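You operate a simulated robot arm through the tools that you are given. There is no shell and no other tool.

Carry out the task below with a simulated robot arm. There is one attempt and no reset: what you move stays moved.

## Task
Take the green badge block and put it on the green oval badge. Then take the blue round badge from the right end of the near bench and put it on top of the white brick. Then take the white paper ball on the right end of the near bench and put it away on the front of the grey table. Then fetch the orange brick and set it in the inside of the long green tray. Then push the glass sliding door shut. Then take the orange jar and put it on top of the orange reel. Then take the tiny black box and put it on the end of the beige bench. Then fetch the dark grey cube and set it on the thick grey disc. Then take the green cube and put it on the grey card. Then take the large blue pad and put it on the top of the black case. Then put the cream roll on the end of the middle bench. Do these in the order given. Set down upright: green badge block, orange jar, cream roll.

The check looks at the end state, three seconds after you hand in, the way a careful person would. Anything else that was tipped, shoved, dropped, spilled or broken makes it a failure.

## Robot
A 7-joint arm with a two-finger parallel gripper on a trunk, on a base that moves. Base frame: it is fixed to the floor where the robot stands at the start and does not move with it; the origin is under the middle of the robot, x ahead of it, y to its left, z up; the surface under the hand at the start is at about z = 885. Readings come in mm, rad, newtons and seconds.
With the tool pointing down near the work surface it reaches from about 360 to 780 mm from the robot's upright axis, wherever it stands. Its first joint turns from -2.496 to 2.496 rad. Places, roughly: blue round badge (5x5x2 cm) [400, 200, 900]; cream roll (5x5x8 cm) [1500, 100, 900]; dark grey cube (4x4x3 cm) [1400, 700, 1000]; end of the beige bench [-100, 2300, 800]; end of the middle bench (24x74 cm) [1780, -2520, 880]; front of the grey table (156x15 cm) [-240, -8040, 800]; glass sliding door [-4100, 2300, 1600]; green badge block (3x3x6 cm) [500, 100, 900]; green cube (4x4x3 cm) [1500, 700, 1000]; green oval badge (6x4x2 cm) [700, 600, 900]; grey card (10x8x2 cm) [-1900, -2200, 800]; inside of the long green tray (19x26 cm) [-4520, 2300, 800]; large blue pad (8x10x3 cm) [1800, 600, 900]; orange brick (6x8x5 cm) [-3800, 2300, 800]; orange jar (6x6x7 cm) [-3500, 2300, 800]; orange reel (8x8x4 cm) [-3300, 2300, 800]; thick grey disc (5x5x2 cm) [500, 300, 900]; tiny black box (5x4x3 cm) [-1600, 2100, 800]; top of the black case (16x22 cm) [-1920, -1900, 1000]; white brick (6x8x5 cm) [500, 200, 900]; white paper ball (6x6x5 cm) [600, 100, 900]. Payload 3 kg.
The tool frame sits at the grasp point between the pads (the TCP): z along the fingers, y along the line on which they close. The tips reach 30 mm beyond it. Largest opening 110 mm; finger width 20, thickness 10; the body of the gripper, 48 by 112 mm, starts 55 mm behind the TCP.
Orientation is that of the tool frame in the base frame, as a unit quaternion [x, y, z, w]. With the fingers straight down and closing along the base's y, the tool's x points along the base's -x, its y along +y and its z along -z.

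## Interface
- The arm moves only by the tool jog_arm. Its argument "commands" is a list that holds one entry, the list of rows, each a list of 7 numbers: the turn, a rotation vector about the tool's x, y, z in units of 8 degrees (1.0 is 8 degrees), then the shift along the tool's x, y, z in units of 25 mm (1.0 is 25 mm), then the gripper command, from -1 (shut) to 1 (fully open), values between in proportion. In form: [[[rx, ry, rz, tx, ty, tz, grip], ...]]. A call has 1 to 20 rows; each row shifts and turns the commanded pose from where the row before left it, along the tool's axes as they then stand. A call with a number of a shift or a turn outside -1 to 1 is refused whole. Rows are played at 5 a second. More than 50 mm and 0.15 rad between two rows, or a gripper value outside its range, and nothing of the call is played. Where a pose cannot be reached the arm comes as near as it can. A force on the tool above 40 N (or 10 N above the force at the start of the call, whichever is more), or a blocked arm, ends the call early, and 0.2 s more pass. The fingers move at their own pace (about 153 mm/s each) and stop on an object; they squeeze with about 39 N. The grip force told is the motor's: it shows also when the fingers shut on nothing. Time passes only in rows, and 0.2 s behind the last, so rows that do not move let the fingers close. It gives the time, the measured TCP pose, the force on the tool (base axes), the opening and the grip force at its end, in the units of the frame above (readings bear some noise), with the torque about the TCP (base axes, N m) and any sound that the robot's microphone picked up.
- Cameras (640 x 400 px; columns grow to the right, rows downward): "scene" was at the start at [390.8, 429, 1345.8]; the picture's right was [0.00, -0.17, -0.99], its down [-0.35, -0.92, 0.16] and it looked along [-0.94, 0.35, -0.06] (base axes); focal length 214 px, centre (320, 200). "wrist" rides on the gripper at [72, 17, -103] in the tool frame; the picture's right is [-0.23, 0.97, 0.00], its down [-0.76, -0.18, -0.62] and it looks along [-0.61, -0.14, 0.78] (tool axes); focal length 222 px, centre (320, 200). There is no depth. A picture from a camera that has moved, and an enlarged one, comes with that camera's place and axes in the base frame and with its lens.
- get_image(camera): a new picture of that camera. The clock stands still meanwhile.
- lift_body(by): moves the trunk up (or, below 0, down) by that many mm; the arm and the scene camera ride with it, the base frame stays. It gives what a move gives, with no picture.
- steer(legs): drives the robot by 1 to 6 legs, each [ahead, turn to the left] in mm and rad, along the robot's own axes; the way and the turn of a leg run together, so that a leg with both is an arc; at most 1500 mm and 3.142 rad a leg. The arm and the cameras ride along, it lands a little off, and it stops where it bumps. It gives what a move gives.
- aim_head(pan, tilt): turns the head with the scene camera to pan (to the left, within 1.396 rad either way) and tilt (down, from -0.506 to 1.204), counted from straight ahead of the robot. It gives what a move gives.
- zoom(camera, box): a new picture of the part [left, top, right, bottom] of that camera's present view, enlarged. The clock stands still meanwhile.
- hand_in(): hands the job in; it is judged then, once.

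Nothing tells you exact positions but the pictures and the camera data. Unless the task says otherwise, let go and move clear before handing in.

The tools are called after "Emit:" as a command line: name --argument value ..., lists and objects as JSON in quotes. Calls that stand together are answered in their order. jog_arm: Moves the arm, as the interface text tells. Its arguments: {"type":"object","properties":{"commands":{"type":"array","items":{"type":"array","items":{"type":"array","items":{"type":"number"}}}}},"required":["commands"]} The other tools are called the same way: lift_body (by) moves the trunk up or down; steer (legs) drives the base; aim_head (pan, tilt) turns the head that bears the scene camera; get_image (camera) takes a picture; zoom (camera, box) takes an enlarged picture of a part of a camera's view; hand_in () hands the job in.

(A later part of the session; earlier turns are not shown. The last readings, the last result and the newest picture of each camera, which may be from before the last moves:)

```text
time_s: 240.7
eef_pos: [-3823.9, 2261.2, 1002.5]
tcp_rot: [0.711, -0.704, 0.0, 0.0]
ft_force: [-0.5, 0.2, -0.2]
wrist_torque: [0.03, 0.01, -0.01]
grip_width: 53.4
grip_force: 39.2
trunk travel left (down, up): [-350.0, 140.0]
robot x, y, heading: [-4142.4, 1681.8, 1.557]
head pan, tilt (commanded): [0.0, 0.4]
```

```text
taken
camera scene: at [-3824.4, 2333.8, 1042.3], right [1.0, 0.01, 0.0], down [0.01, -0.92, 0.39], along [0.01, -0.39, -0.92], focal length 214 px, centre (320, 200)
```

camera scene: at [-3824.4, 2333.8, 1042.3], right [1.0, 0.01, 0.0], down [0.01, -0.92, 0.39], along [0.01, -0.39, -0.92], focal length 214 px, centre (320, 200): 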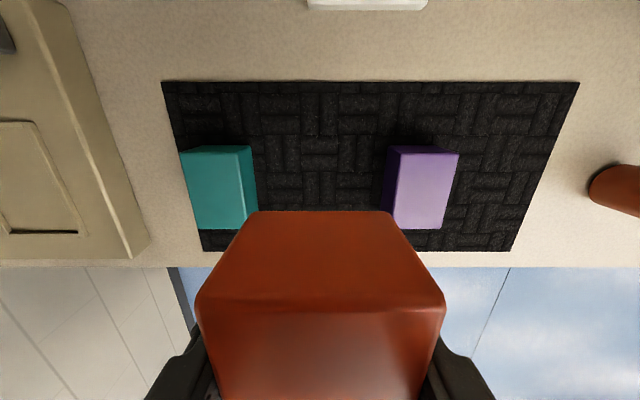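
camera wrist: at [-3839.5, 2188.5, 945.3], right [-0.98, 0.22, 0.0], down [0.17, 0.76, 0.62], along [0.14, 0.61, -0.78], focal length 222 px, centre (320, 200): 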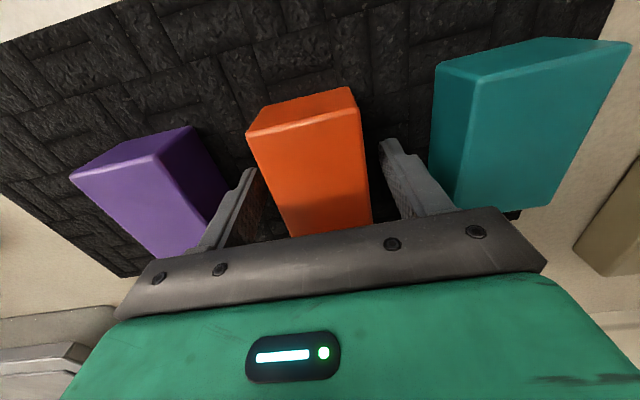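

The brick is held. The tray centre is about (−4521, 2298). I'll carry the brick across above the bench items.

Emit:
jog_arm --commands '[[[0, 0, 0, -0.045, 0.987, 0, -1], [0, 0, 0, -0.045, 0.987, 0, -1], [0, 0, 0, -0.045, 0.987, 0, -1], [0, 0, 0, -0.045, 0.987, 0, -1], [0, 0, 0, -0.045, 0.987, 0, -1], [0, 0, 0, -0.045, 0.987, 0, -1], [0, 0, 0, -0.045, 0.987, 0, -1], [0, 0, 0, -0.045, 0.987, 0, -1], [0, 0, 0, -0.045, 0.987, 0, -1], [0, 0, 0, -0.045, 0.987, 0, -1], [0, 0, 0, -0.045, 0.987, 0, -1], [0, 0, 0, -0.045, 0.987, 0, -1], [0, 0, 0, -0.045, 0.987, 0, -1], [0, 0, 0, -0.045, 0.987, 0, -1], [0, 0, 0, -0.045, 0.987, 0, -1], [0, 0, 0, -0.045, 0.987, 0, -1]]]'

Emit:
jog_arm --commands '[[[0, 0, 0, -0.045, 0.987, 0, -1], [0, 0, 0, -0.045, 0.987, 0, -1], [0, 0, 0, -0.045, 0.987, 0, -1], [0, 0, 0, -0.045, 0.987, 0, -1], [0, 0, 0, -0.045, 0.987, 0, -1], [0, 0, 0, -0.045, 0.987, 0, -1], [0, 0, 0, -0.045, 0.987, 0, -1], [0, 0, 0, -0.045, 0.987, 0, -1], [0, 0, 0, -0.045, 0.987, 0, -1], [0, 0, 0, -0.045, 0.987, 0, -1], [0, 0, 0, -0.045, 0.987, 0, -1], [0, 0, 0, -0.045, 0.987, 0, -1], [0, 0, 0, 0, 0, 0, -1]]]'

Emit:
get_image --camera "scene"

Emit:
get_image --camera "wrist"

```text
time_s: 244.1
eef_pos: [-4220.0, 2273.7, 1001.6]
tcp_rot: [0.711, -0.703, 0.0, 0.0]
ft_force: [0.8, -0.4, -1.4]
wrist_torque: [0.01, 0.04, 0.04]
grip_width: 53.6
grip_force: 39.6
trunk travel left (down, up): [-350.0, 140.0]
robot x, y, heading: [-4138.7, 1684.0, 1.556]
head pan, tilt (commanded): [0.0, 0.4]
```

```text
time_s: 246.9
eef_pos: [-4515.4, 2286.1, 1000.7]
tcp_rot: [0.711, -0.703, 0.001, -0.001]
ft_force: [-0.1, 0.3, -1.5]
wrist_torque: [-0.03, 0.01, 0.01]
grip_width: 53.6
grip_force: 39.0
trunk travel left (down, up): [-350.0, 140.0]
robot x, y, heading: [-4141.6, 1683.3, 1.565]
head pan, tilt (commanded): [0.0, 0.4]
```

```text
taken
camera scene: at [-4516.4, 2358.1, 1040.1], right [1.0, 0.01, 0.0], down [0.01, -0.92, 0.39], along [0.01, -0.39, -0.92], focal length 214 px, centre (320, 200)
```

scene: 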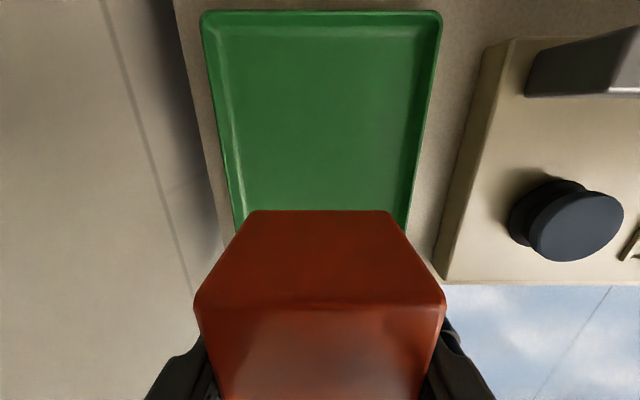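

```text
taken
camera wrist: at [-4531.1, 2213.0, 1104.6], right [-0.98, 0.22, 0.0], down [0.17, 0.76, 0.62], along [0.14, 0.61, -0.78], focal length 222 px, centre (320, 200)
```

wrist: 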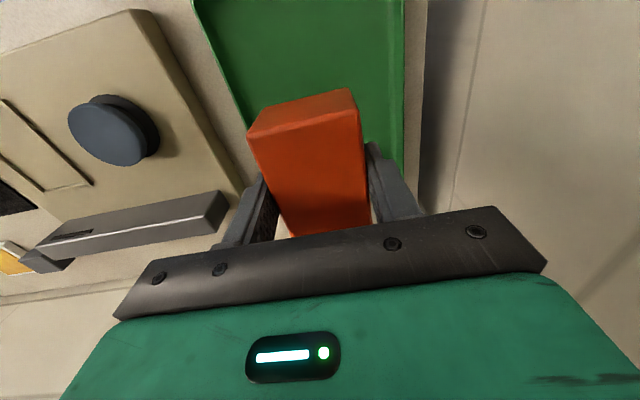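

Centred over the tray. I'll lower in guarded steps.

Emit:
jog_arm --commands '[[[0, 0, 0, 0, 0, 1, -1], [0, 0, 0, 0, 0, 1, -1], [0, 0, 0, 0, 0, 1, -1], [0, 0, 0, 0, 0, 1, -1], [0, 0, 0, 0, 0, 1, -1], [0, 0, 0, 0, 0, 0.6, -1], [0, 0, 0, 0, 0, 0, -1]]]'

Emit:
jog_arm --commands '[[[0, 0, 0, 0, 0, 0.2, -1], [0, 0, 0, 0, 0, 0.1, -1], [0, 0, 0, 0, 0, 0, -1]]]'

Emit:
jog_arm --commands '[[[0, 0, 0, 0, 0, 0.1, -1], [0, 0, 0, 0, 0, 0, -1]]]'

Emit:
jog_arm --commands '[[[0, 0, 0, 0, 0, 0.08, -1], [0, 0, 0, 0, 0, 0, -1]]]'

```text
time_s: 248.5
eef_pos: [-4515.9, 2284.6, 860.5]
tcp_rot: [0.711, -0.703, 0.001, -0.001]
ft_force: [-0.3, 0.5, -0.7]
wrist_torque: [0.01, 0.01, 0.06]
grip_width: 53.5
grip_force: 38.7
trunk travel left (down, up): [-350.0, 140.0]
robot x, y, heading: [-4140.2, 1681.7, 1.566]
head pan, tilt (commanded): [0.0, 0.4]
```

```text
time_s: 249.3
eef_pos: [-4515.5, 2282.8, 852.7]
tcp_rot: [0.711, -0.703, 0.001, -0.001]
ft_force: [0.0, 0.1, -1.0]
wrist_torque: [0.0, 0.0, -0.01]
grip_width: 53.5
grip_force: 38.9
trunk travel left (down, up): [-350.0, 140.0]
robot x, y, heading: [-4140.7, 1683.5, 1.558]
head pan, tilt (commanded): [0.0, 0.4]
```

```text
time_s: 249.9
eef_pos: [-4514.5, 2283.7, 850.1]
tcp_rot: [0.711, -0.703, 0.001, -0.001]
ft_force: [-0.4, 0.0, -1.2]
wrist_torque: [-0.02, 0.01, 0.04]
grip_width: 53.3
grip_force: 38.9
trunk travel left (down, up): [-350.0, 140.0]
robot x, y, heading: [-4142.4, 1684.3, 1.558]
head pan, tilt (commanded): [0.0, 0.4]
```

```text
time_s: 250.5
eef_pos: [-4515.5, 2283.0, 849.9]
tcp_rot: [0.711, -0.703, 0.001, -0.001]
ft_force: [-0.1, -0.2, -1.0]
wrist_torque: [0.02, 0.0, -0.02]
grip_width: 53.4
grip_force: 39.2
trunk travel left (down, up): [-350.0, 140.0]
robot x, y, heading: [-4143.2, 1683.6, 1.561]
head pan, tilt (commanded): [0.0, 0.4]
```

Emit:
jog_arm --commands '[[[0, 0, 0, 0, 0, 0.08, -1], [0, 0, 0, 0, 0, 0, -1]]]'

Emit:
jog_arm --commands '[[[0, 0, 0, 0, 0, 0.08, -1], [0, 0, 0, 0, 0, 0, -1]]]'

Emit:
jog_arm --commands '[[[0, 0, 0, 0, 0, 0.08, -1], [0, 0, 0, 0, 0, 0, -1]]]'

Emit:
get_image --camera "scene"

```text
time_s: 251.1
eef_pos: [-4515.6, 2283.6, 846.6]
tcp_rot: [0.711, -0.704, 0.002, -0.001]
ft_force: [-0.4, 0.1, -0.5]
wrist_torque: [-0.01, -0.02, 0.02]
grip_width: 53.4
grip_force: 38.8
trunk travel left (down, up): [-350.0, 140.0]
robot x, y, heading: [-4142.4, 1681.5, 1.56]
head pan, tilt (commanded): [0.0, 0.4]
```

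```text
time_s: 251.7
eef_pos: [-4514.7, 2283.1, 845.1]
tcp_rot: [0.71, -0.704, 0.001, 0.0]
ft_force: [0.1, 0.3, -1.1]
wrist_torque: [-0.02, 0.0, 0.0]
grip_width: 53.5
grip_force: 39.4
trunk travel left (down, up): [-350.0, 140.0]
robot x, y, heading: [-4142.8, 1686.4, 1.558]
head pan, tilt (commanded): [0.0, 0.4]
```

```text
time_s: 252.3
eef_pos: [-4514.2, 2283.1, 842.8]
tcp_rot: [0.71, -0.704, 0.0, -0.001]
ft_force: [-0.8, 0.4, -1.2]
wrist_torque: [0.0, 0.0, 0.01]
grip_width: 53.3
grip_force: 39.3
trunk travel left (down, up): [-350.0, 140.0]
robot x, y, heading: [-4139.4, 1686.3, 1.558]
head pan, tilt (commanded): [0.0, 0.4]
```

```text
taken
camera scene: at [-4515.9, 2356.7, 882.3], right [1.0, 0.01, 0.0], down [0.01, -0.92, 0.39], along [0.01, -0.39, -0.92], focal length 214 px, centre (320, 200)
```

scene: 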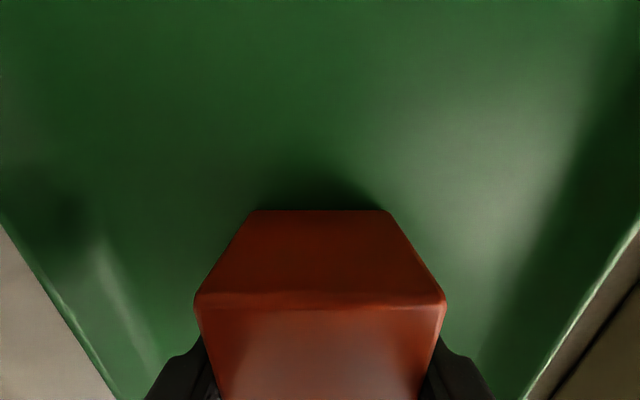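

Emit:
jog_arm --commands '[[[0, 0, 0, 0, 0, 0.08, -1], [0, 0, 0, 0, 0, 0, -1]]]'

Emit:
jog_arm --commands '[[[0, 0, 0, 0, 0, 0.06, -1], [0, 0, 0, 0, 0, 0, -1]]]'

Emit:
jog_arm --commands '[[[0, 0, 0, 0, 0, 0.06, -1], [0, 0, 0, 0, 0, 0, -1]]]'

```text
time_s: 252.9
eef_pos: [-4514.8, 2284.3, 842.7]
tcp_rot: [0.711, -0.703, -0.001, 0.0]
ft_force: [-0.4, -0.2, 8.3]
wrist_torque: [-0.42, 0.05, 0.0]
grip_width: 53.4
grip_force: 38.8
trunk travel left (down, up): [-350.0, 140.0]
robot x, y, heading: [-4138.7, 1682.2, 1.56]
head pan, tilt (commanded): [0.0, 0.4]
```

```text
time_s: 253.5
eef_pos: [-4514.9, 2284.0, 841.9]
tcp_rot: [0.711, -0.703, -0.001, 0.0]
ft_force: [-2.6, 2.5, 27.0]
wrist_torque: [-0.51, -0.02, 0.0]
grip_width: 53.5
grip_force: 38.7
trunk travel left (down, up): [-350.0, 140.0]
robot x, y, heading: [-4142.2, 1684.2, 1.561]
head pan, tilt (commanded): [0.0, 0.4]
```

```text
time_s: 254.1
eef_pos: [-4514.0, 2282.4, 840.3]
tcp_rot: [0.711, -0.704, -0.001, -0.001]
ft_force: [-1.3, 5.4, 27.6]
wrist_torque: [0.17, 0.04, 0.0]
grip_width: 53.7
grip_force: 38.7
trunk travel left (down, up): [-350.0, 140.0]
robot x, y, heading: [-4142.1, 1682.8, 1.559]
head pan, tilt (commanded): [0.0, 0.4]
```

Firm contact with the tray floor. I'll relieve, release and rise.

Emit:
jog_arm --commands '[[[0, 0, 0, 0, 0, -0.06, -1], [0, 0, 0, 0, 0, 0, 0.1], [0, 0, 0, 0, 0, 0, 0.3], [0, 0, 0, 0, 0, 0, 0.3], [0, 0, 0, 0, 0, -0.4, 0.3], [0, 0, 0, 0, 0, -1, 0.3], [0, 0, 0, 0, 0, -1, 0.3], [0, 0, 0, 0, 0, -1, 0.3], [0, 0, 0, 0, 0, -1, 0.3], [0, 0, 0, 0, 0, -1, 0.3], [0, 0, 0, 0, 0, -1, 0.3], [0, 0, 0, 0, 0, 0, 0.3]]]'

Emit:
get_image --camera "scene"

```text
time_s: 256.7
eef_pos: [-4514.5, 2282.1, 1001.1]
tcp_rot: [0.711, -0.703, 0.0, 0.0]
ft_force: [0.6, 0.9, 0.0]
wrist_torque: [0.0, 0.04, -0.07]
grip_width: 71.4
grip_force: 0.0
trunk travel left (down, up): [-350.0, 140.0]
robot x, y, heading: [-4143.3, 1682.2, 1.56]
head pan, tilt (commanded): [0.0, 0.4]
```

```text
taken
camera scene: at [-4516.5, 2355.1, 1040.5], right [1.0, 0.01, 0.0], down [0.01, -0.92, 0.39], along [0.01, -0.39, -0.92], focal length 214 px, centre (320, 200)
```

scene: 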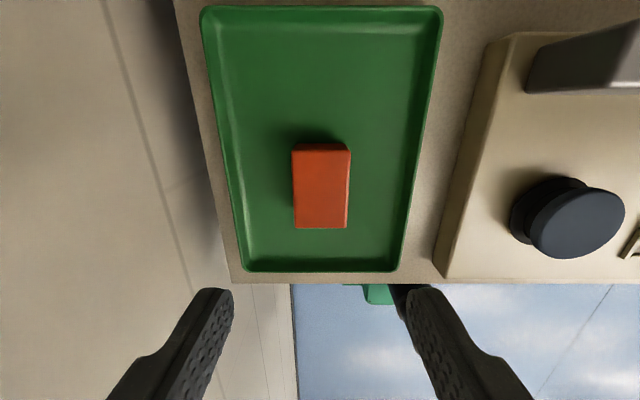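

The orange brick lies in the green tray. Next, the sliding glass door: I'll retract the hand, then back the robot off to view the cabinet from the front.

Emit:
jog_arm --commands '[[[0, 0, 0, 0.62, -0.99, 0, 0.3], [0, 0, 0, 0.62, -0.99, 0, 0.3], [0, 0, 0, 0.62, -0.99, 0, 0.3], [0, 0, 0, 0.62, -0.99, 0, 0.3], [0, 0, 0, 0.62, -0.99, 0, 0.3], [0, 0, 0, 0.62, -0.99, 0, 0.3], [0, 0, 0, 0.62, -0.99, 0, 0.3], [0, 0, 0, 0.62, -0.99, 0, 0.3], [0, 0, 0, 0.62, -0.99, 0, 0.3], [0, 0, 0, 0.62, -0.99, 0, 0.3], [0, 0, 0, 0.62, -0.99, 0, 0.3], [0, 0, 0, 0.62, -0.99, 0, 0.3], [0, 0, 0, 0.62, -0.99, 0, 0.3], [0, 0, 0, 0.62, -0.99, 0, 0.3], [0, 0, 0, 0.62, -0.99, 0, 0.3], [0, 0, 0, 0, 0, 0, 0.3]]]'

Emit:
steer --legs '[[-500, 0]]'

Emit:
jog_arm --commands '[[[0, 0, 0, 0, 0, -1, 0.3], [0, 0, 0, 0, 0, -1, 0.3], [0, 0, 0, 0, 0, -1, 0.3], [0, 0, 0, 0, 0, -1, 0.3], [0, 0, 0, 0, 0, -1, 0.3], [0, 0, 0, 0, 0, -1, 0.3], [0, 0, 0, 0, 0, -1, 0.3], [0, 0, 0, 0, 0, -1, 0.3], [0, 0, 0, 0, 0, -1, 0.3], [0, 0, 0, 0, 0, -1, 0.3], [0, 0, 0, 0, 0, -1, 0.3], [0, 0, 0, 0, 0, -1, 0.3], [0, -1, 0, 0, 0, 0, 0.3], [0, -1, 0, 0, 0, 0, 0.3], [0, -1, 0, 0, 0, 0, 0.3], [0, -1, 0, 0, 0, 0, 0.3], [0, -1, 0, 0, 0, 0, 0.3], [0, -1, 0, 0, 0, 0, 0.3], [0, -1, 0, 0, 0, 0, 0.3], [0, 0, 0, 0, 0, 0, 0.3]]]'

Emit:
aim_head --pan 0.0 --tilt -0.5

Emit:
get_image --camera "scene"

```text
time_s: 260.1
eef_pos: [-4142.5, 2055.0, 999.6]
tcp_rot: [0.711, -0.703, 0.0, -0.001]
ft_force: [0.8, 0.6, 0.0]
wrist_torque: [0.02, 0.02, 0.01]
grip_width: 71.4
grip_force: 0.0
trunk travel left (down, up): [-350.0, 140.0]
robot x, y, heading: [-4143.2, 1684.7, 1.559]
head pan, tilt (commanded): [0.0, 0.4]
```

```text
time_s: 263.0
eef_pos: [-4146.0, 1554.5, 1000.3]
tcp_rot: [0.709, -0.705, 0.0, -0.001]
ft_force: [-0.3, 1.2, -0.2]
wrist_torque: [0.0, 0.02, 0.0]
grip_width: 71.6
grip_force: 0.0
trunk travel left (down, up): [-350.0, 140.0]
robot x, y, heading: [-4147.1, 1184.9, 1.552]
head pan, tilt (commanded): [0.0, 0.4]
```

```text
time_s: 267.2
eef_pos: [-4146.3, 1553.1, 1301.1]
tcp_rot: [0.626, -0.622, -0.334, -0.332]
ft_force: [0.0, 0.5, -0.1]
wrist_torque: [0.02, 0.02, 0.04]
grip_width: 71.4
grip_force: 0.1
trunk travel left (down, up): [-350.0, 140.0]
robot x, y, heading: [-4146.9, 1183.1, 1.55]
head pan, tilt (commanded): [0.0, 0.4]
```

```text
time_s: 268.4
eef_pos: [-4147.0, 1554.6, 1300.5]
tcp_rot: [0.626, -0.622, -0.333, -0.332]
ft_force: [0.1, 0.3, -0.2]
wrist_torque: [0.0, 0.01, 0.0]
grip_width: 71.5
grip_force: 0.1
trunk travel left (down, up): [-350.0, 140.0]
robot x, y, heading: [-4150.0, 1185.0, 1.551]
head pan, tilt (commanded): [0.0, -0.499]
```

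```text
taken
camera scene: at [-4146.9, 1585.4, 1462.4], right [1.0, 0.01, 0.0], down [0.0, -0.09, -1.0], along [-0.01, 1.0, -0.09], focal length 214 px, centre (320, 200)
```

scene: 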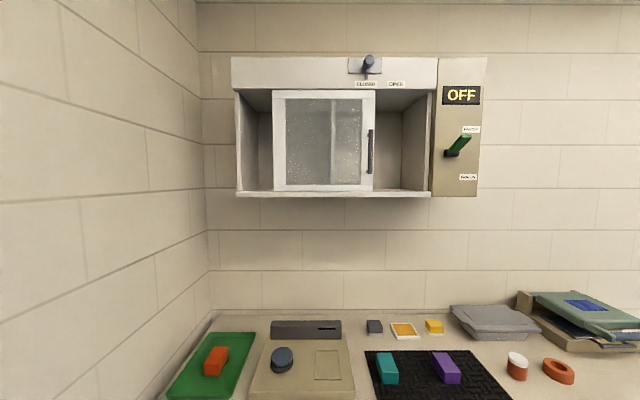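

Emit:
zoom --camera "scene" --box '[220, 40, 500, 215]'

Emit:
zoom --camera "scene" --box '[320, 45, 440, 120]'

Emit:
zoom --camera "scene" --box '[225, 150, 445, 210]'

```text
2.29 times, centred on (360, 128) of scene
camera zoom: at [-4146.9, 1585.4, 1462.4], right [1.0, 0.01, 0.0], down [0.0, -0.09, -1.0], along [-0.01, 1.0, -0.09], focal length 490 px, centre (229, 366)
```

zoom: 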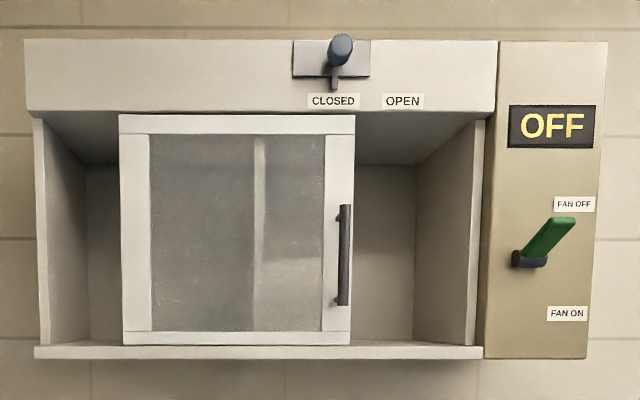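

```text
5.33 times, centred on (380, 82) of scene
camera zoom: at [-4146.9, 1585.4, 1462.4], right [1.0, 0.01, 0.0], down [0.0, -0.09, -1.0], along [-0.01, 1.0, -0.09], focal length 1144 px, centre (0, 827)
```

zoom: 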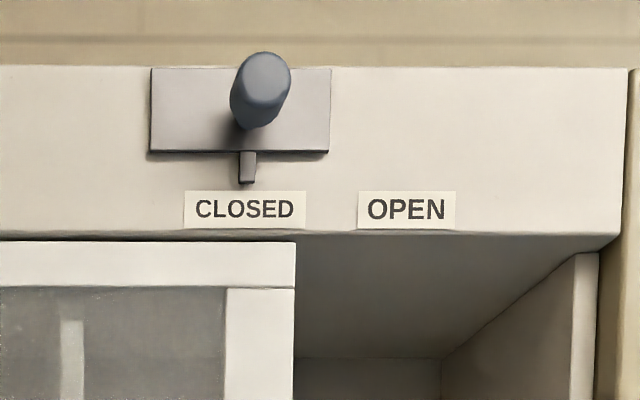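

```text
2.91 times, centred on (335, 180) of scene
camera zoom: at [-4146.9, 1585.4, 1462.4], right [1.0, 0.01, 0.0], down [0.0, -0.09, -1.0], along [-0.01, 1.0, -0.09], focal length 624 px, centre (276, 258)
```

zoom: 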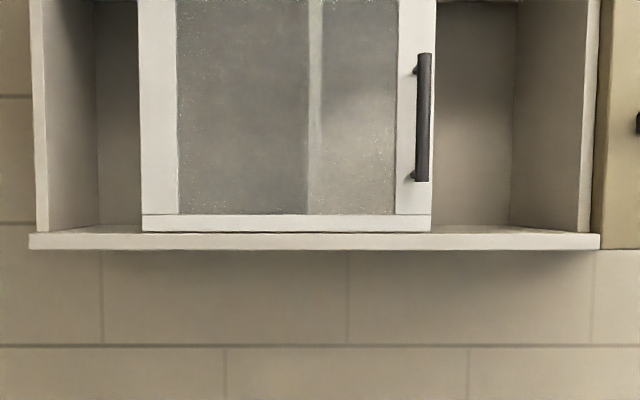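

The cabinet has one framed glass panel with a handle on its right side, standing mid-way in the opening. I'll get a closer look to see which way is shut.

Emit:
jog_arm --commands '[[[0, -1, 0, 0, 0, 0, 0.3], [0, -1, 0, 0, 0, 0, 0.3], [0, 0, 0, 0, 0, 0, 0.3]]]'

Emit:
lift_body --by 130

Emit:
steer --legs '[[250, 0]]'

Emit:
get_image --camera "scene"

```text
time_s: 269.2
eef_pos: [-4145.8, 1583.5, 1368.6]
tcp_rot: [0.574, -0.571, -0.416, -0.415]
ft_force: [-0.3, 0.2, 0.4]
wrist_torque: [0.01, -0.02, -0.02]
grip_width: 71.4
grip_force: 0.1
out of reach, approached as far as the arm can: row 1, 2
trunk travel left (down, up): [-350.0, 140.0]
robot x, y, heading: [-4146.8, 1185.0, 1.552]
head pan, tilt (commanded): [0.0, -0.499]
```

```text
time_s: 270.8
eef_pos: [-4145.2, 1581.5, 1497.8]
tcp_rot: [0.575, -0.57, -0.416, -0.414]
ft_force: [0.0, 0.8, 0.5]
wrist_torque: [-0.01, -0.02, 0.0]
grip_width: 71.6
grip_force: 0.2
trunk travel left (down, up): [-480.0, 10.0]
robot x, y, heading: [-4146.9, 1179.9, 1.55]
head pan, tilt (commanded): [0.0, -0.499]
```

```text
time_s: 272.6
eef_pos: [-4142.2, 1837.8, 1498.8]
tcp_rot: [0.575, -0.571, -0.415, -0.414]
ft_force: [-0.5, -0.1, -0.6]
wrist_torque: [0.02, 0.0, -0.01]
grip_width: 71.5
grip_force: 0.0
trunk travel left (down, up): [-480.0, 10.0]
robot x, y, heading: [-4145.4, 1436.7, 1.559]
head pan, tilt (commanded): [0.0, -0.499]
```

```text
taken
camera scene: at [-4141.9, 1824.9, 1662.8], right [1.0, 0.01, 0.0], down [0.0, 0.18, -0.98], along [-0.01, 0.98, 0.18], focal length 214 px, centre (320, 200)
```

scene: 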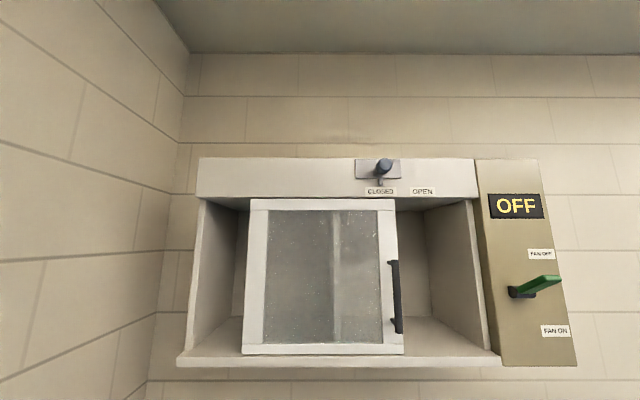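

Emit:
zoom --camera "scene" --box '[170, 150, 350, 380]'

Emit:
zoom --camera "scene" --box '[320, 150, 580, 380]'

Emit:
zoom --camera "scene" --box '[180, 310, 510, 380]'

```text
1.74 times, centred on (260, 265) of scene
camera zoom: at [-4141.9, 1824.9, 1662.8], right [1.0, 0.01, 0.0], down [0.0, 0.18, -0.98], along [-0.01, 0.98, 0.18], focal length 373 px, centre (424, 87)
```

zoom: 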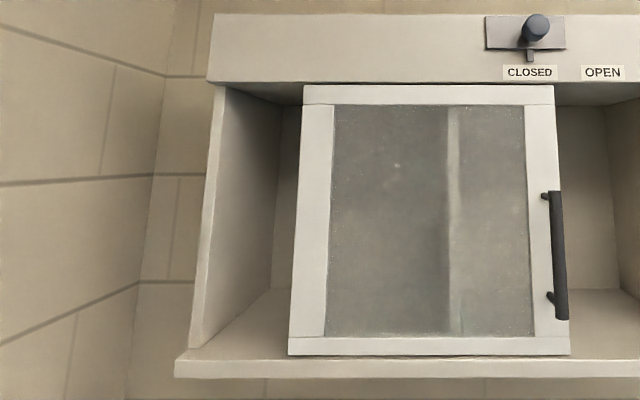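

```text
1.74 times, centred on (450, 265) of scene
camera zoom: at [-4141.9, 1824.9, 1662.8], right [1.0, 0.01, 0.0], down [0.0, 0.18, -0.98], along [-0.01, 0.98, 0.18], focal length 373 px, centre (94, 87)
```

zoom: 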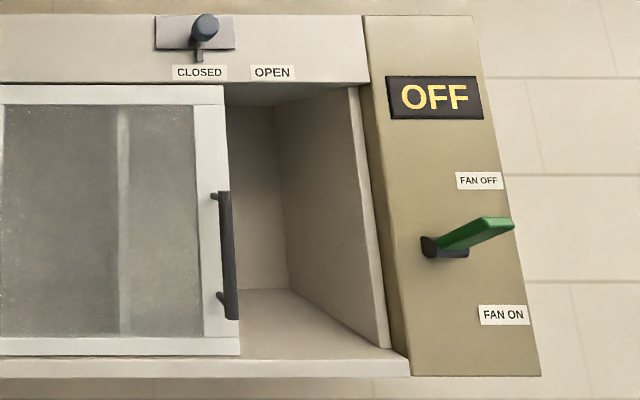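

```text
1.94 times, centred on (345, 345) of scene
camera zoom: at [-4141.9, 1824.9, 1662.8], right [1.0, 0.01, 0.0], down [0.0, 0.18, -0.98], along [-0.01, 0.98, 0.18], focal length 416 px, centre (272, -81)
```

zoom: 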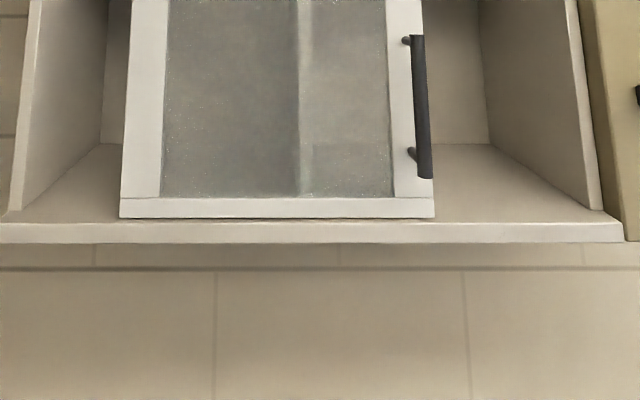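

I need to see whether there's a fixed pane or post behind the door. I'll shift the hand sideways and look at it obliquely from both sides.

Emit:
jog_arm --commands '[[[0, 0, 0, 0, -1, 0, 0.3], [0, 0, 0, 0, -1, 0, 0.3], [0, 0, 0, 0, -1, 0, 0.3], [0, 0, 0, 0, -1, 0, 0.3], [0, 0, 0, 0, -1, 0, 0.3], [0, 0, 0, 0, -1, 0, 0.3], [0, 0, 0, 0, -1, 0, 0.3], [0, 0, 0, 0, -1, 0, 0.3], [0, 0, 0, 0, -1, 0, 0.3], [0, 0, 0, 0, -1, 0, 0.3], [0, 0, 0, 0, 0, 0, 0.3]]]'

Emit:
aim_head --pan 0.6 --tilt -0.4

Emit:
get_image --camera "scene"

```text
time_s: 275.0
eef_pos: [-3891.1, 1839.5, 1498.7]
tcp_rot: [0.575, -0.57, -0.416, -0.414]
ft_force: [-0.5, -0.6, -0.2]
wrist_torque: [0.02, -0.01, 0.01]
grip_width: 71.4
grip_force: 0.1
trunk travel left (down, up): [-480.0, 10.0]
robot x, y, heading: [-4145.4, 1438.6, 1.558]
head pan, tilt (commanded): [0.0, -0.499]
```

```text
time_s: 276.0
eef_pos: [-3893.4, 1839.7, 1499.3]
tcp_rot: [0.574, -0.571, -0.416, -0.415]
ft_force: [0.4, 0.4, -0.4]
wrist_torque: [0.0, 0.0, 0.01]
grip_width: 71.9
grip_force: 0.1
trunk travel left (down, up): [-480.0, 10.0]
robot x, y, heading: [-4145.4, 1439.3, 1.556]
head pan, tilt (commanded): [0.6, -0.4]
```

```text
taken
camera scene: at [-3934.3, 1817.4, 1658.6], right [0.82, 0.54, -0.17], down [-0.22, 0.02, -0.98], along [-0.53, 0.84, 0.13], focal length 214 px, centre (320, 200)
```

scene: 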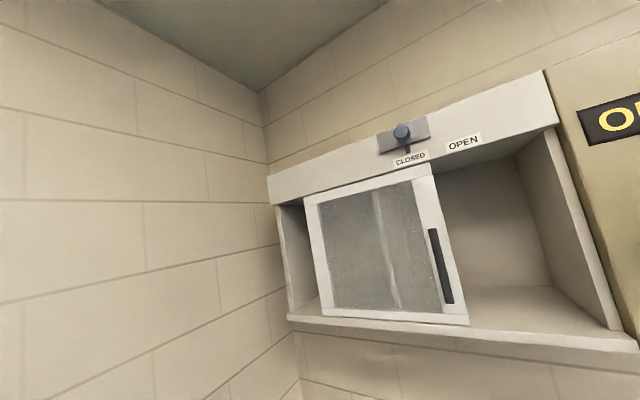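

Emit:
zoom --camera "scene" --box '[260, 100, 500, 340]'

Emit:
zoom --camera "scene" --box '[400, 80, 640, 350]'

```text
1.67 times, centred on (380, 220) of scene
camera zoom: at [-3934.3, 1817.4, 1658.6], right [0.82, 0.54, -0.17], down [-0.22, 0.02, -0.98], along [-0.53, 0.84, 0.13], focal length 358 px, centre (220, 167)
```

zoom: 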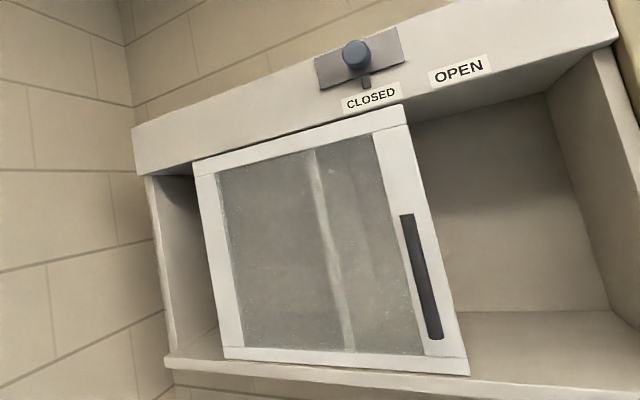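

```text
1.48 times, centred on (520, 215) of scene
camera zoom: at [-3934.3, 1817.4, 1658.6], right [0.82, 0.54, -0.17], down [-0.22, 0.02, -0.98], along [-0.53, 0.84, 0.13], focal length 318 px, centre (24, 178)
```

zoom: 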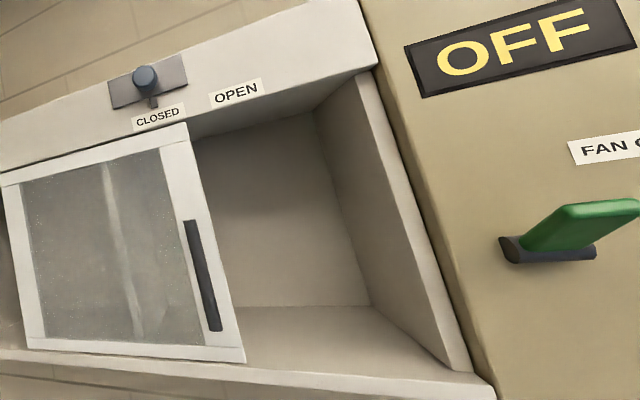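

The pale streak is on the glass itself; the panel is free in the middle of the opening, with gaps on both sides (left ≈130 mm, right ≈200 mm). The handle on the right side suggests it closes to the right; I'll close the fingers, move to the left of the panel, and drive closer.

Emit:
jog_arm --commands '[[[0, 0, 0, 0, 0.98, 0, -1], [0, 0, 0, 0, 0.98, 0, -1], [0, 0, 0, 0, 0.98, 0, -1], [0, 0, 0, 0, 0.98, 0, -1], [0, 0, 0, 0, 0.98, 0, -1], [0, 0, 0, 0, 0.98, 0, -1], [0, 0, 0, 0, 0.98, 0, -1], [0, 0, 0, 0, 0.98, 0, -1], [0, 0, 0, 0, 0.98, 0, -1], [0, 0, 0, 0, 0.98, 0, -1], [0, 0, 0, 0, 0.98, 0, -1], [0, 0, 0, 0, 0.98, 0, -1], [0, 0, 0, 0, 0.98, 0, -1], [0, 0, 0, 0, 0.98, 0, -1], [0, 0, 0, 0, 0.98, 0, -1], [0, 0, 0, 0, 0.98, 0, -1], [0, 0, 0, 0, 0.98, 0, -1], [0, 0, 0, 0, 0.98, 0, -1], [0, 0, 0, 0, 0.98, 0, -1], [0, 0, 0, 0, 0.98, 0, -1]]]'

Emit:
aim_head --pan 0.0 --tilt -0.2

Emit:
get_image --camera "scene"

```text
time_s: 280.2
eef_pos: [-4382.0, 1838.0, 1499.5]
tcp_rot: [0.574, -0.57, -0.417, -0.415]
ft_force: [-0.1, -0.2, -0.3]
wrist_torque: [0.02, 0.01, 0.04]
grip_width: 0.0
grip_force: 37.2
trunk travel left (down, up): [-480.0, 10.0]
robot x, y, heading: [-4148.0, 1439.7, 1.555]
head pan, tilt (commanded): [0.6, -0.4]
```

```text
time_s: 281.2
eef_pos: [-4381.3, 1838.2, 1499.6]
tcp_rot: [0.574, -0.571, -0.416, -0.415]
ft_force: [-0.4, -0.4, 0.0]
wrist_torque: [0.03, 0.0, -0.02]
grip_width: 0.0
grip_force: 37.9
trunk travel left (down, up): [-480.0, 10.0]
robot x, y, heading: [-4148.2, 1437.8, 1.557]
head pan, tilt (commanded): [0.0, -0.201]
```

```text
taken
camera scene: at [-4382.3, 1832.9, 1636.7], right [1.0, 0.01, 0.0], down [0.0, -0.11, -0.99], along [-0.01, 0.99, -0.11], focal length 214 px, centre (320, 200)
```

scene: 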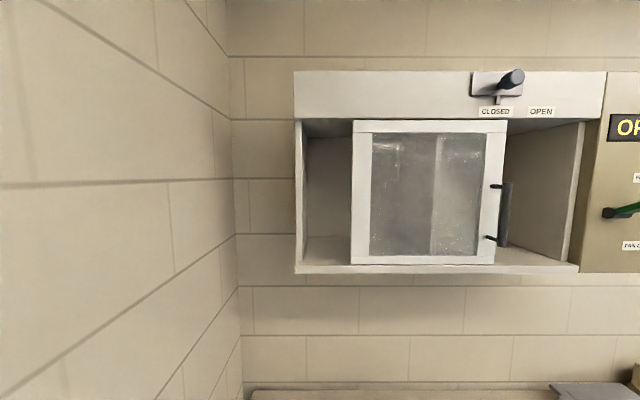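

Emit:
steer --legs '[[260, 0]]'

Emit:
jog_arm --commands '[[[0, -1, 0, 0, 0, 0, -1], [0, -1, 0, 0, 0, 0, -1], [0, -0.25, 0, 0, 0, 0, -1], [0, 0, 0, 0, 0, 0, -1]]]'

Emit:
get_image --camera "scene"

Emit:
get_image --camera "wrist"

```text
time_s: 283.1
eef_pos: [-4379.4, 2093.9, 1499.1]
tcp_rot: [0.575, -0.57, -0.416, -0.414]
ft_force: [0.6, 0.2, -0.2]
wrist_torque: [0.0, 0.01, -0.03]
grip_width: 0.2
grip_force: 37.7
trunk travel left (down, up): [-480.0, 10.0]
robot x, y, heading: [-4142.5, 1696.2, 1.561]
head pan, tilt (commanded): [0.0, -0.201]
```

```text
time_s: 284.1
eef_pos: [-4374.9, 2094.9, 1499.2]
tcp_rot: [-0.514, 0.518, 0.482, 0.486]
ft_force: [-0.4, -0.7, -0.5]
wrist_torque: [-0.02, 0.03, 0.02]
grip_width: 0.0
grip_force: 38.2
out of reach, approached as far as the arm can: row 2
trunk travel left (down, up): [-480.0, 10.0]
robot x, y, heading: [-4138.2, 1692.9, 1.559]
head pan, tilt (commanded): [0.0, -0.201]
```

```text
taken
camera scene: at [-4375.4, 2055.9, 1631.2], right [1.0, -0.01, 0.0], down [0.0, 0.14, -0.99], along [0.01, 0.99, 0.14], focal length 214 px, centre (320, 200)
```

scene: 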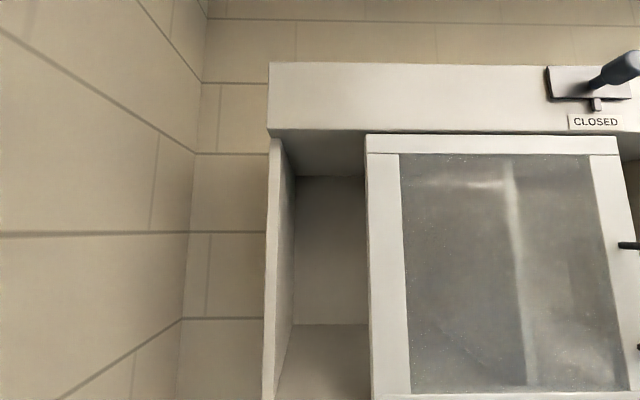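

```text
taken
camera wrist: at [-4392.0, 1987.5, 1433.8], right [-0.97, 0.02, 0.23], down [0.17, -0.58, 0.8], along [0.15, 0.82, 0.56], focal length 222 px, centre (320, 200)
```

wrist: 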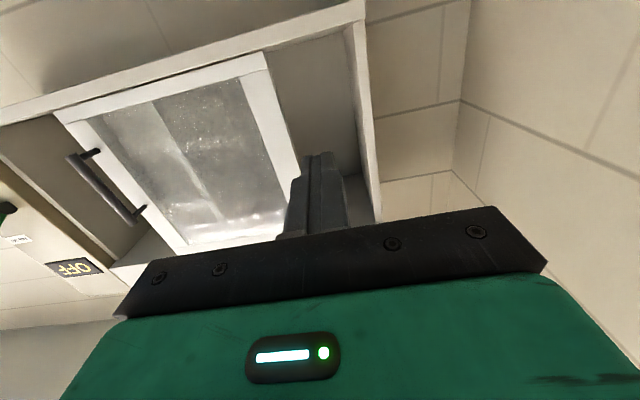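

The finger tips face the left gap (x from −4419 to −4313). I'll raise to z ≈ 1560 and advance until the tips are just short of the door plane.

Emit:
jog_arm --commands '[[[0, 0, 0, -0.3, -0.036, 0.78, -1], [0, 0, 0, -0.3, -0.036, 0.78, -1], [0, 0, 0, -0.3, -0.036, 0.78, -1], [0, 0, 0, -0.3, -0.036, 0.78, -1], [0, 0, 0, -0.3, -0.036, 0.78, -1], [0, 0, 0, -0.3, -0.036, 0.78, -1], [0, 0, 0, -0.3, -0.036, 0.78, -1], [0, 0, 0, -0.3, -0.036, 0.78, -1], [0, 0, 0, -0.3, -0.036, 0.78, -1], [0, 0, 0, -0.3, -0.036, 0.78, -1], [0, 0, 0, 0, 0, 0, -1]]]'

Emit:
get_image --camera "scene"

Emit:
get_image --camera "wrist"

```text
time_s: 286.5
eef_pos: [-4365.4, 2294.1, 1559.7]
tcp_rot: [-0.513, 0.518, 0.481, 0.487]
ft_force: [0.5, 0.0, -0.6]
wrist_torque: [0.0, -0.04, 0.03]
grip_width: 0.0
grip_force: 37.7
trunk travel left (down, up): [-480.0, 10.0]
robot x, y, heading: [-4140.0, 1695.4, 1.557]
head pan, tilt (commanded): [0.0, -0.201]
```

```text
taken
camera scene: at [-4365.4, 2255.6, 1693.3], right [1.0, -0.01, 0.0], down [0.0, 0.14, -0.99], along [0.01, 0.99, 0.14], focal length 214 px, centre (320, 200)
```

scene: 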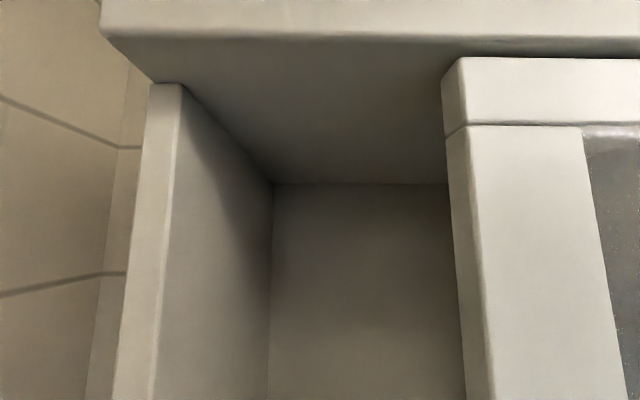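

```text
taken
camera wrist: at [-4382.1, 2187.2, 1495.8], right [-0.97, 0.02, 0.23], down [0.17, -0.58, 0.8], along [0.15, 0.82, 0.56], focal length 222 px, centre (320, 200)
```

wrist: 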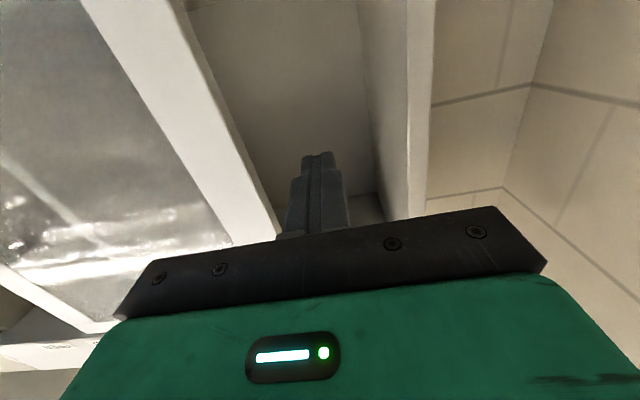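

Fingers are lined up with the gap. I'll insert the tips about 35 mm past the door's front plane.

Emit:
jog_arm --commands '[[[0, 0, 0, 0.2, 0, 0.6, -1], [0, 0, 0, 0.2, 0, 0.6, -1], [0, 0, 0, 0.2, 0, 0.6, -1], [0, 0, 0, 0, 0, 0, -1]]]'

Emit:
get_image --camera "wrist"

Emit:
aim_head --pan 0.0 --tilt 0.5

Emit:
get_image --camera "scene"

```text
time_s: 287.5
eef_pos: [-4362.7, 2337.7, 1543.9]
tcp_rot: [-0.513, 0.518, 0.482, 0.486]
ft_force: [-0.5, -0.3, 0.2]
wrist_torque: [0.01, 0.04, -0.03]
grip_width: 0.0
grip_force: 37.6
trunk travel left (down, up): [-480.0, 10.0]
robot x, y, heading: [-4141.4, 1696.5, 1.56]
head pan, tilt (commanded): [0.0, -0.201]
```

```text
taken
camera wrist: at [-4380.2, 2230.8, 1478.6], right [-0.97, 0.02, 0.23], down [0.17, -0.58, 0.8], along [0.15, 0.82, 0.56], focal length 222 px, centre (320, 200)
```

wrist: 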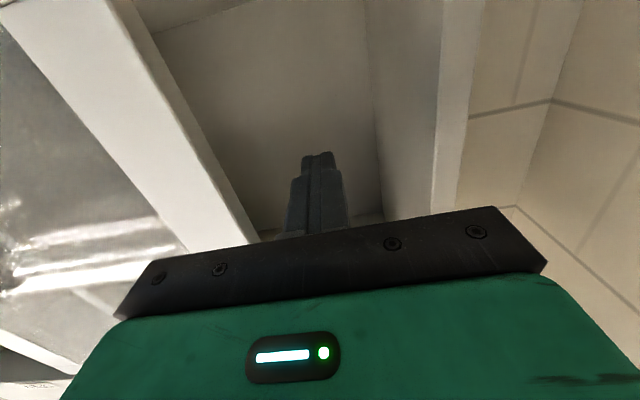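

```text
time_s: 288.6
eef_pos: [-4362.0, 2337.6, 1544.8]
tcp_rot: [-0.513, 0.518, 0.481, 0.486]
ft_force: [-0.3, 0.7, -0.5]
wrist_torque: [0.01, -0.02, 0.01]
grip_width: 0.1
grip_force: 38.3
trunk travel left (down, up): [-480.0, 10.0]
robot x, y, heading: [-4139.1, 1698.9, 1.56]
head pan, tilt (commanded): [0.0, 0.499]
```

```text
taken
camera scene: at [-4363.3, 2302.8, 1612.2], right [1.0, -0.01, 0.0], down [0.0, -0.53, -0.85], along [0.01, 0.85, -0.53], focal length 214 px, centre (320, 200)
```

scene: 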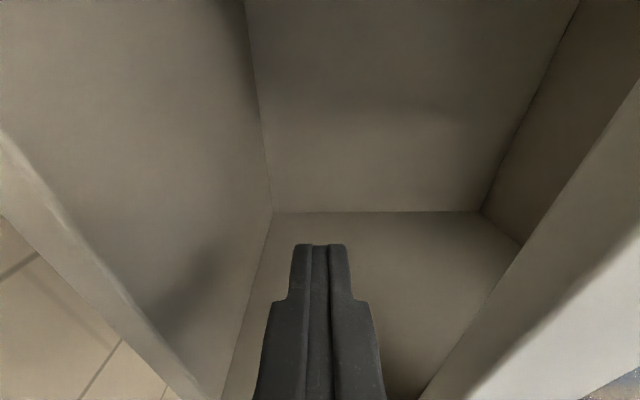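

The fingertips are inside the gap next to the door's left edge. I'll push gently to the right and watch force and sound.

Emit:
jog_arm --commands '[[[0, 0, 0, 0, -0.5, 0, -1], [0, 0, 0, 0, -0.5, 0, -1], [0, 0, 0, 0, -0.5, 0, -1], [0, 0, 0, 0, -0.3, 0, -1], [0, 0, 0, 0, -0.3, 0, -1], [0, 0, 0, 0, 0, 0, -1]]]'

Emit:
get_image --camera "scene"

```text
time_s: 289.9
eef_pos: [-4310.4, 2338.8, 1544.1]
tcp_rot: [-0.514, 0.518, 0.482, 0.486]
ft_force: [0.5, 0.0, 0.2]
wrist_torque: [0.01, -0.02, 0.0]
grip_width: 0.2
grip_force: 37.3
trunk travel left (down, up): [-480.0, 10.0]
robot x, y, heading: [-4143.1, 1693.5, 1.559]
head pan, tilt (commanded): [0.0, 0.499]
```

```text
taken
camera scene: at [-4310.8, 2302.5, 1612.0], right [1.0, -0.01, 0.0], down [0.0, -0.53, -0.85], along [0.01, 0.85, -0.53], focal length 214 px, centre (320, 200)
```

scene: 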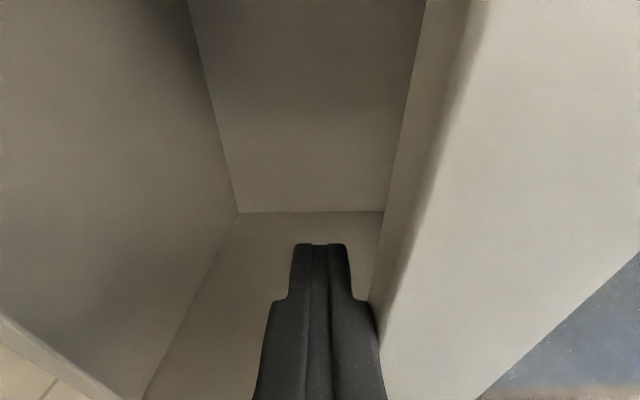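

Emit:
jog_arm --commands '[[[0, 0, 0, 0, -0.4, 0, -1], [0, 0, 0, 0, -0.4, 0, -1], [0, 0, 0, 0, -0.4, 0, -1], [0, 0, 0, 0, 0, 0, -1]]]'

Emit:
get_image --camera "scene"

```text
time_s: 290.9
eef_pos: [-4280.7, 2337.7, 1543.6]
tcp_rot: [-0.513, 0.518, 0.482, 0.486]
ft_force: [0.2, -0.3, -0.2]
wrist_torque: [0.02, 0.0, -0.01]
grip_width: 0.0
grip_force: 38.0
trunk travel left (down, up): [-480.0, 10.0]
robot x, y, heading: [-4139.2, 1694.9, 1.562]
head pan, tilt (commanded): [0.0, 0.499]
```

```text
taken
camera scene: at [-4280.9, 2302.3, 1612.1], right [1.0, -0.01, 0.0], down [0.0, -0.53, -0.85], along [0.01, 0.85, -0.53], focal length 214 px, centre (320, 200)
```

scene: 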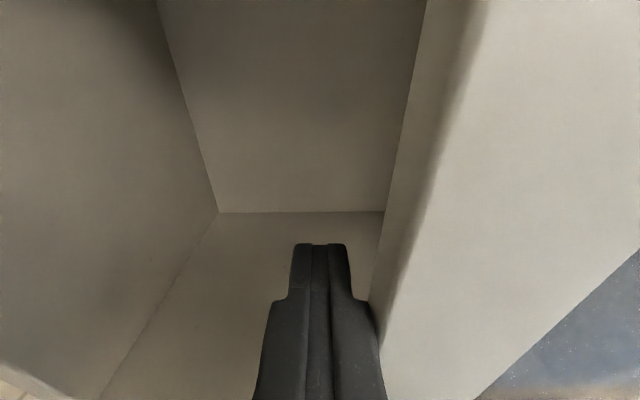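

The door slides easily with the finger. I'll keep pushing to the right until it meets its stop.

Emit:
jog_arm --commands '[[[0, 0, 0, 0, -0.5, 0, -1], [0, 0, 0, 0, -0.5, 0, -1], [0, 0, 0, 0, -0.5, 0, -1], [0, 0, 0, 0, -0.5, 0, -1], [0, 0, 0, 0, -0.5, 0, -1], [0, 0, 0, 0, -0.5, 0, -1], [0, 0, 0, 0, -0.5, 0, -1], [0, 0, 0, 0, -0.5, 0, -1], [0, 0, 0, 0, 0, 0, -1]]]'

Emit:
get_image --camera "scene"

```text
time_s: 292.9
eef_pos: [-4181.5, 2336.5, 1544.7]
tcp_rot: [-0.514, 0.517, 0.482, 0.486]
ft_force: [0.2, -0.1, 0.5]
wrist_torque: [0.0, -0.01, 0.03]
grip_width: 0.0
grip_force: 37.5
trunk travel left (down, up): [-480.0, 10.0]
robot x, y, heading: [-4141.9, 1696.6, 1.561]
head pan, tilt (commanded): [0.0, 0.499]
```

```text
taken
camera scene: at [-4181.8, 2302.1, 1612.4], right [1.0, -0.01, 0.0], down [0.0, -0.53, -0.85], along [0.01, 0.85, -0.53], focal length 214 px, centre (320, 200)
```

scene: 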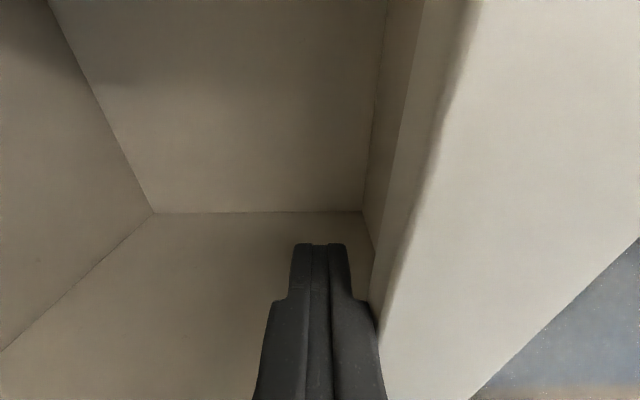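

Emit:
jog_arm --commands '[[[0, 0, 0, 0, -0.4, 0, -1], [0, 0, 0, 0, -0.4, 0, -1], [0, 0, 0, 0, -0.4, 0, -1], [0, 0, 0, 0, -0.4, 0, -1], [0, 0, 0, 0, 0, 0, -1]]]'

Emit:
jog_arm --commands '[[[0, 0, 0, 0, -0.3, 0, -1], [0, 0, 0, 0, -0.3, 0, -1], [0, 0, 0, 0, -0.3, 0, -1], [0, 0, 0, 0, -0.3, 0, -1], [0, 0, 0, 0, 0, 0, -1]]]'

Emit:
get_image --camera "scene"

```text
time_s: 294.1
eef_pos: [-4140.5, 2336.0, 1544.8]
tcp_rot: [-0.514, 0.517, 0.482, 0.486]
ft_force: [-0.7, 0.1, 0.6]
wrist_torque: [0.0, 0.0, 0.01]
grip_width: 0.1
grip_force: 37.6
trunk travel left (down, up): [-480.0, 10.0]
robot x, y, heading: [-4138.9, 1690.9, 1.561]
head pan, tilt (commanded): [0.0, 0.499]
```

```text
time_s: 295.0
eef_pos: [-4127.2, 2336.9, 1543.4]
tcp_rot: [0.517, -0.513, -0.482, -0.486]
ft_force: [-27.3, -4.5, -8.4]
wrist_torque: [-0.02, 0.32, -0.1]
grip_width: 0.0
grip_force: 37.3
trunk travel left (down, up): [-480.0, 10.0]
robot x, y, heading: [-4141.3, 1697.6, 1.558]
head pan, tilt (commanded): [0.0, 0.499]
stopped in row 4: the force on the tool passed its limit at 46 N (the readings are from after the stop); the commanded pose is now the measured one
```

```text
taken
camera scene: at [-4127.1, 2301.5, 1612.4], right [1.0, 0.0, 0.01], down [0.01, -0.53, -0.85], along [0.0, 0.85, -0.53], focal length 214 px, centre (320, 200)
```

scene: 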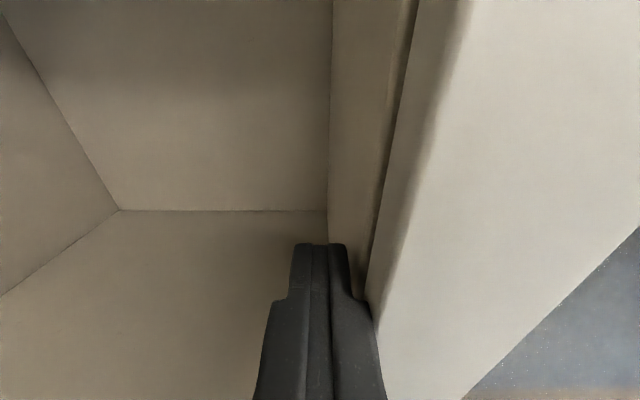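

It stopped with 46 N — either the door's stop or my fingertip meeting the inner partition. I'll back the finger off, pull out and look from the front.

Emit:
jog_arm --commands '[[[0, 0, 0, 0, 0.3, 0, -1], [0, 0, 0, 0, 0.3, 0, -1], [0, 0, 0, 0, 0, -1, -1], [0, 0, 0, 0, 0, -1, -1], [0, 0, 0, 0, 0, -1, -1], [0, 0, 0, 0, 0, -1, -1], [0, 0, 0, 0, 0, -1, -1], [0, 0, 0, 0, 0, -1, -1], [0, 0, 0, 0, 0, -1, -1], [0, 0, 0, 0, 0, -1, -1], [0, 0, 0, 0, 0, -1, -1], [0, 0, 0, 0, 0, 0, -1]]]'

Emit:
aim_head --pan 0.0 --tilt -0.1

Emit:
get_image --camera "scene"

```text
time_s: 297.6
eef_pos: [-4138.3, 2110.8, 1562.5]
tcp_rot: [0.517, -0.515, -0.483, -0.485]
ft_force: [-0.4, 0.0, 1.1]
wrist_torque: [0.01, 0.0, 0.0]
grip_width: 0.0
grip_force: 37.3
trunk travel left (down, up): [-480.0, 10.0]
robot x, y, heading: [-4137.9, 1695.4, 1.561]
head pan, tilt (commanded): [0.0, 0.499]
```

```text
time_s: 298.6
eef_pos: [-4138.1, 2111.7, 1562.4]
tcp_rot: [-0.516, 0.516, 0.481, 0.485]
ft_force: [-0.2, 0.0, -0.3]
wrist_torque: [-0.02, -0.02, 0.02]
grip_width: 0.2
grip_force: 37.5
trunk travel left (down, up): [-480.0, 10.0]
robot x, y, heading: [-4142.4, 1697.6, 1.557]
head pan, tilt (commanded): [0.0, -0.099]
```

```text
taken
camera scene: at [-4138.6, 2076.4, 1685.9], right [1.0, 0.0, 0.0], down [0.0, 0.03, -1.0], along [0.0, 1.0, 0.03], focal length 214 px, centre (320, 200)
```

scene: 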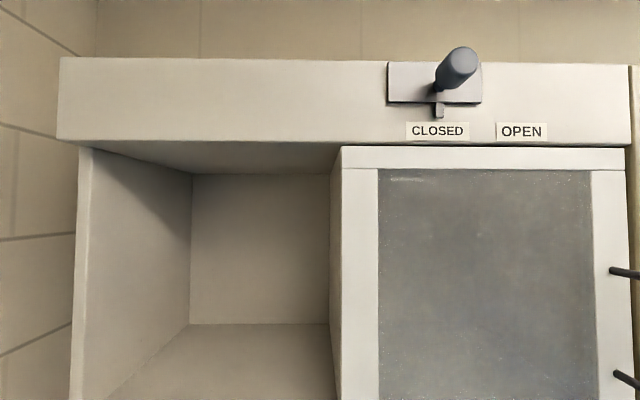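

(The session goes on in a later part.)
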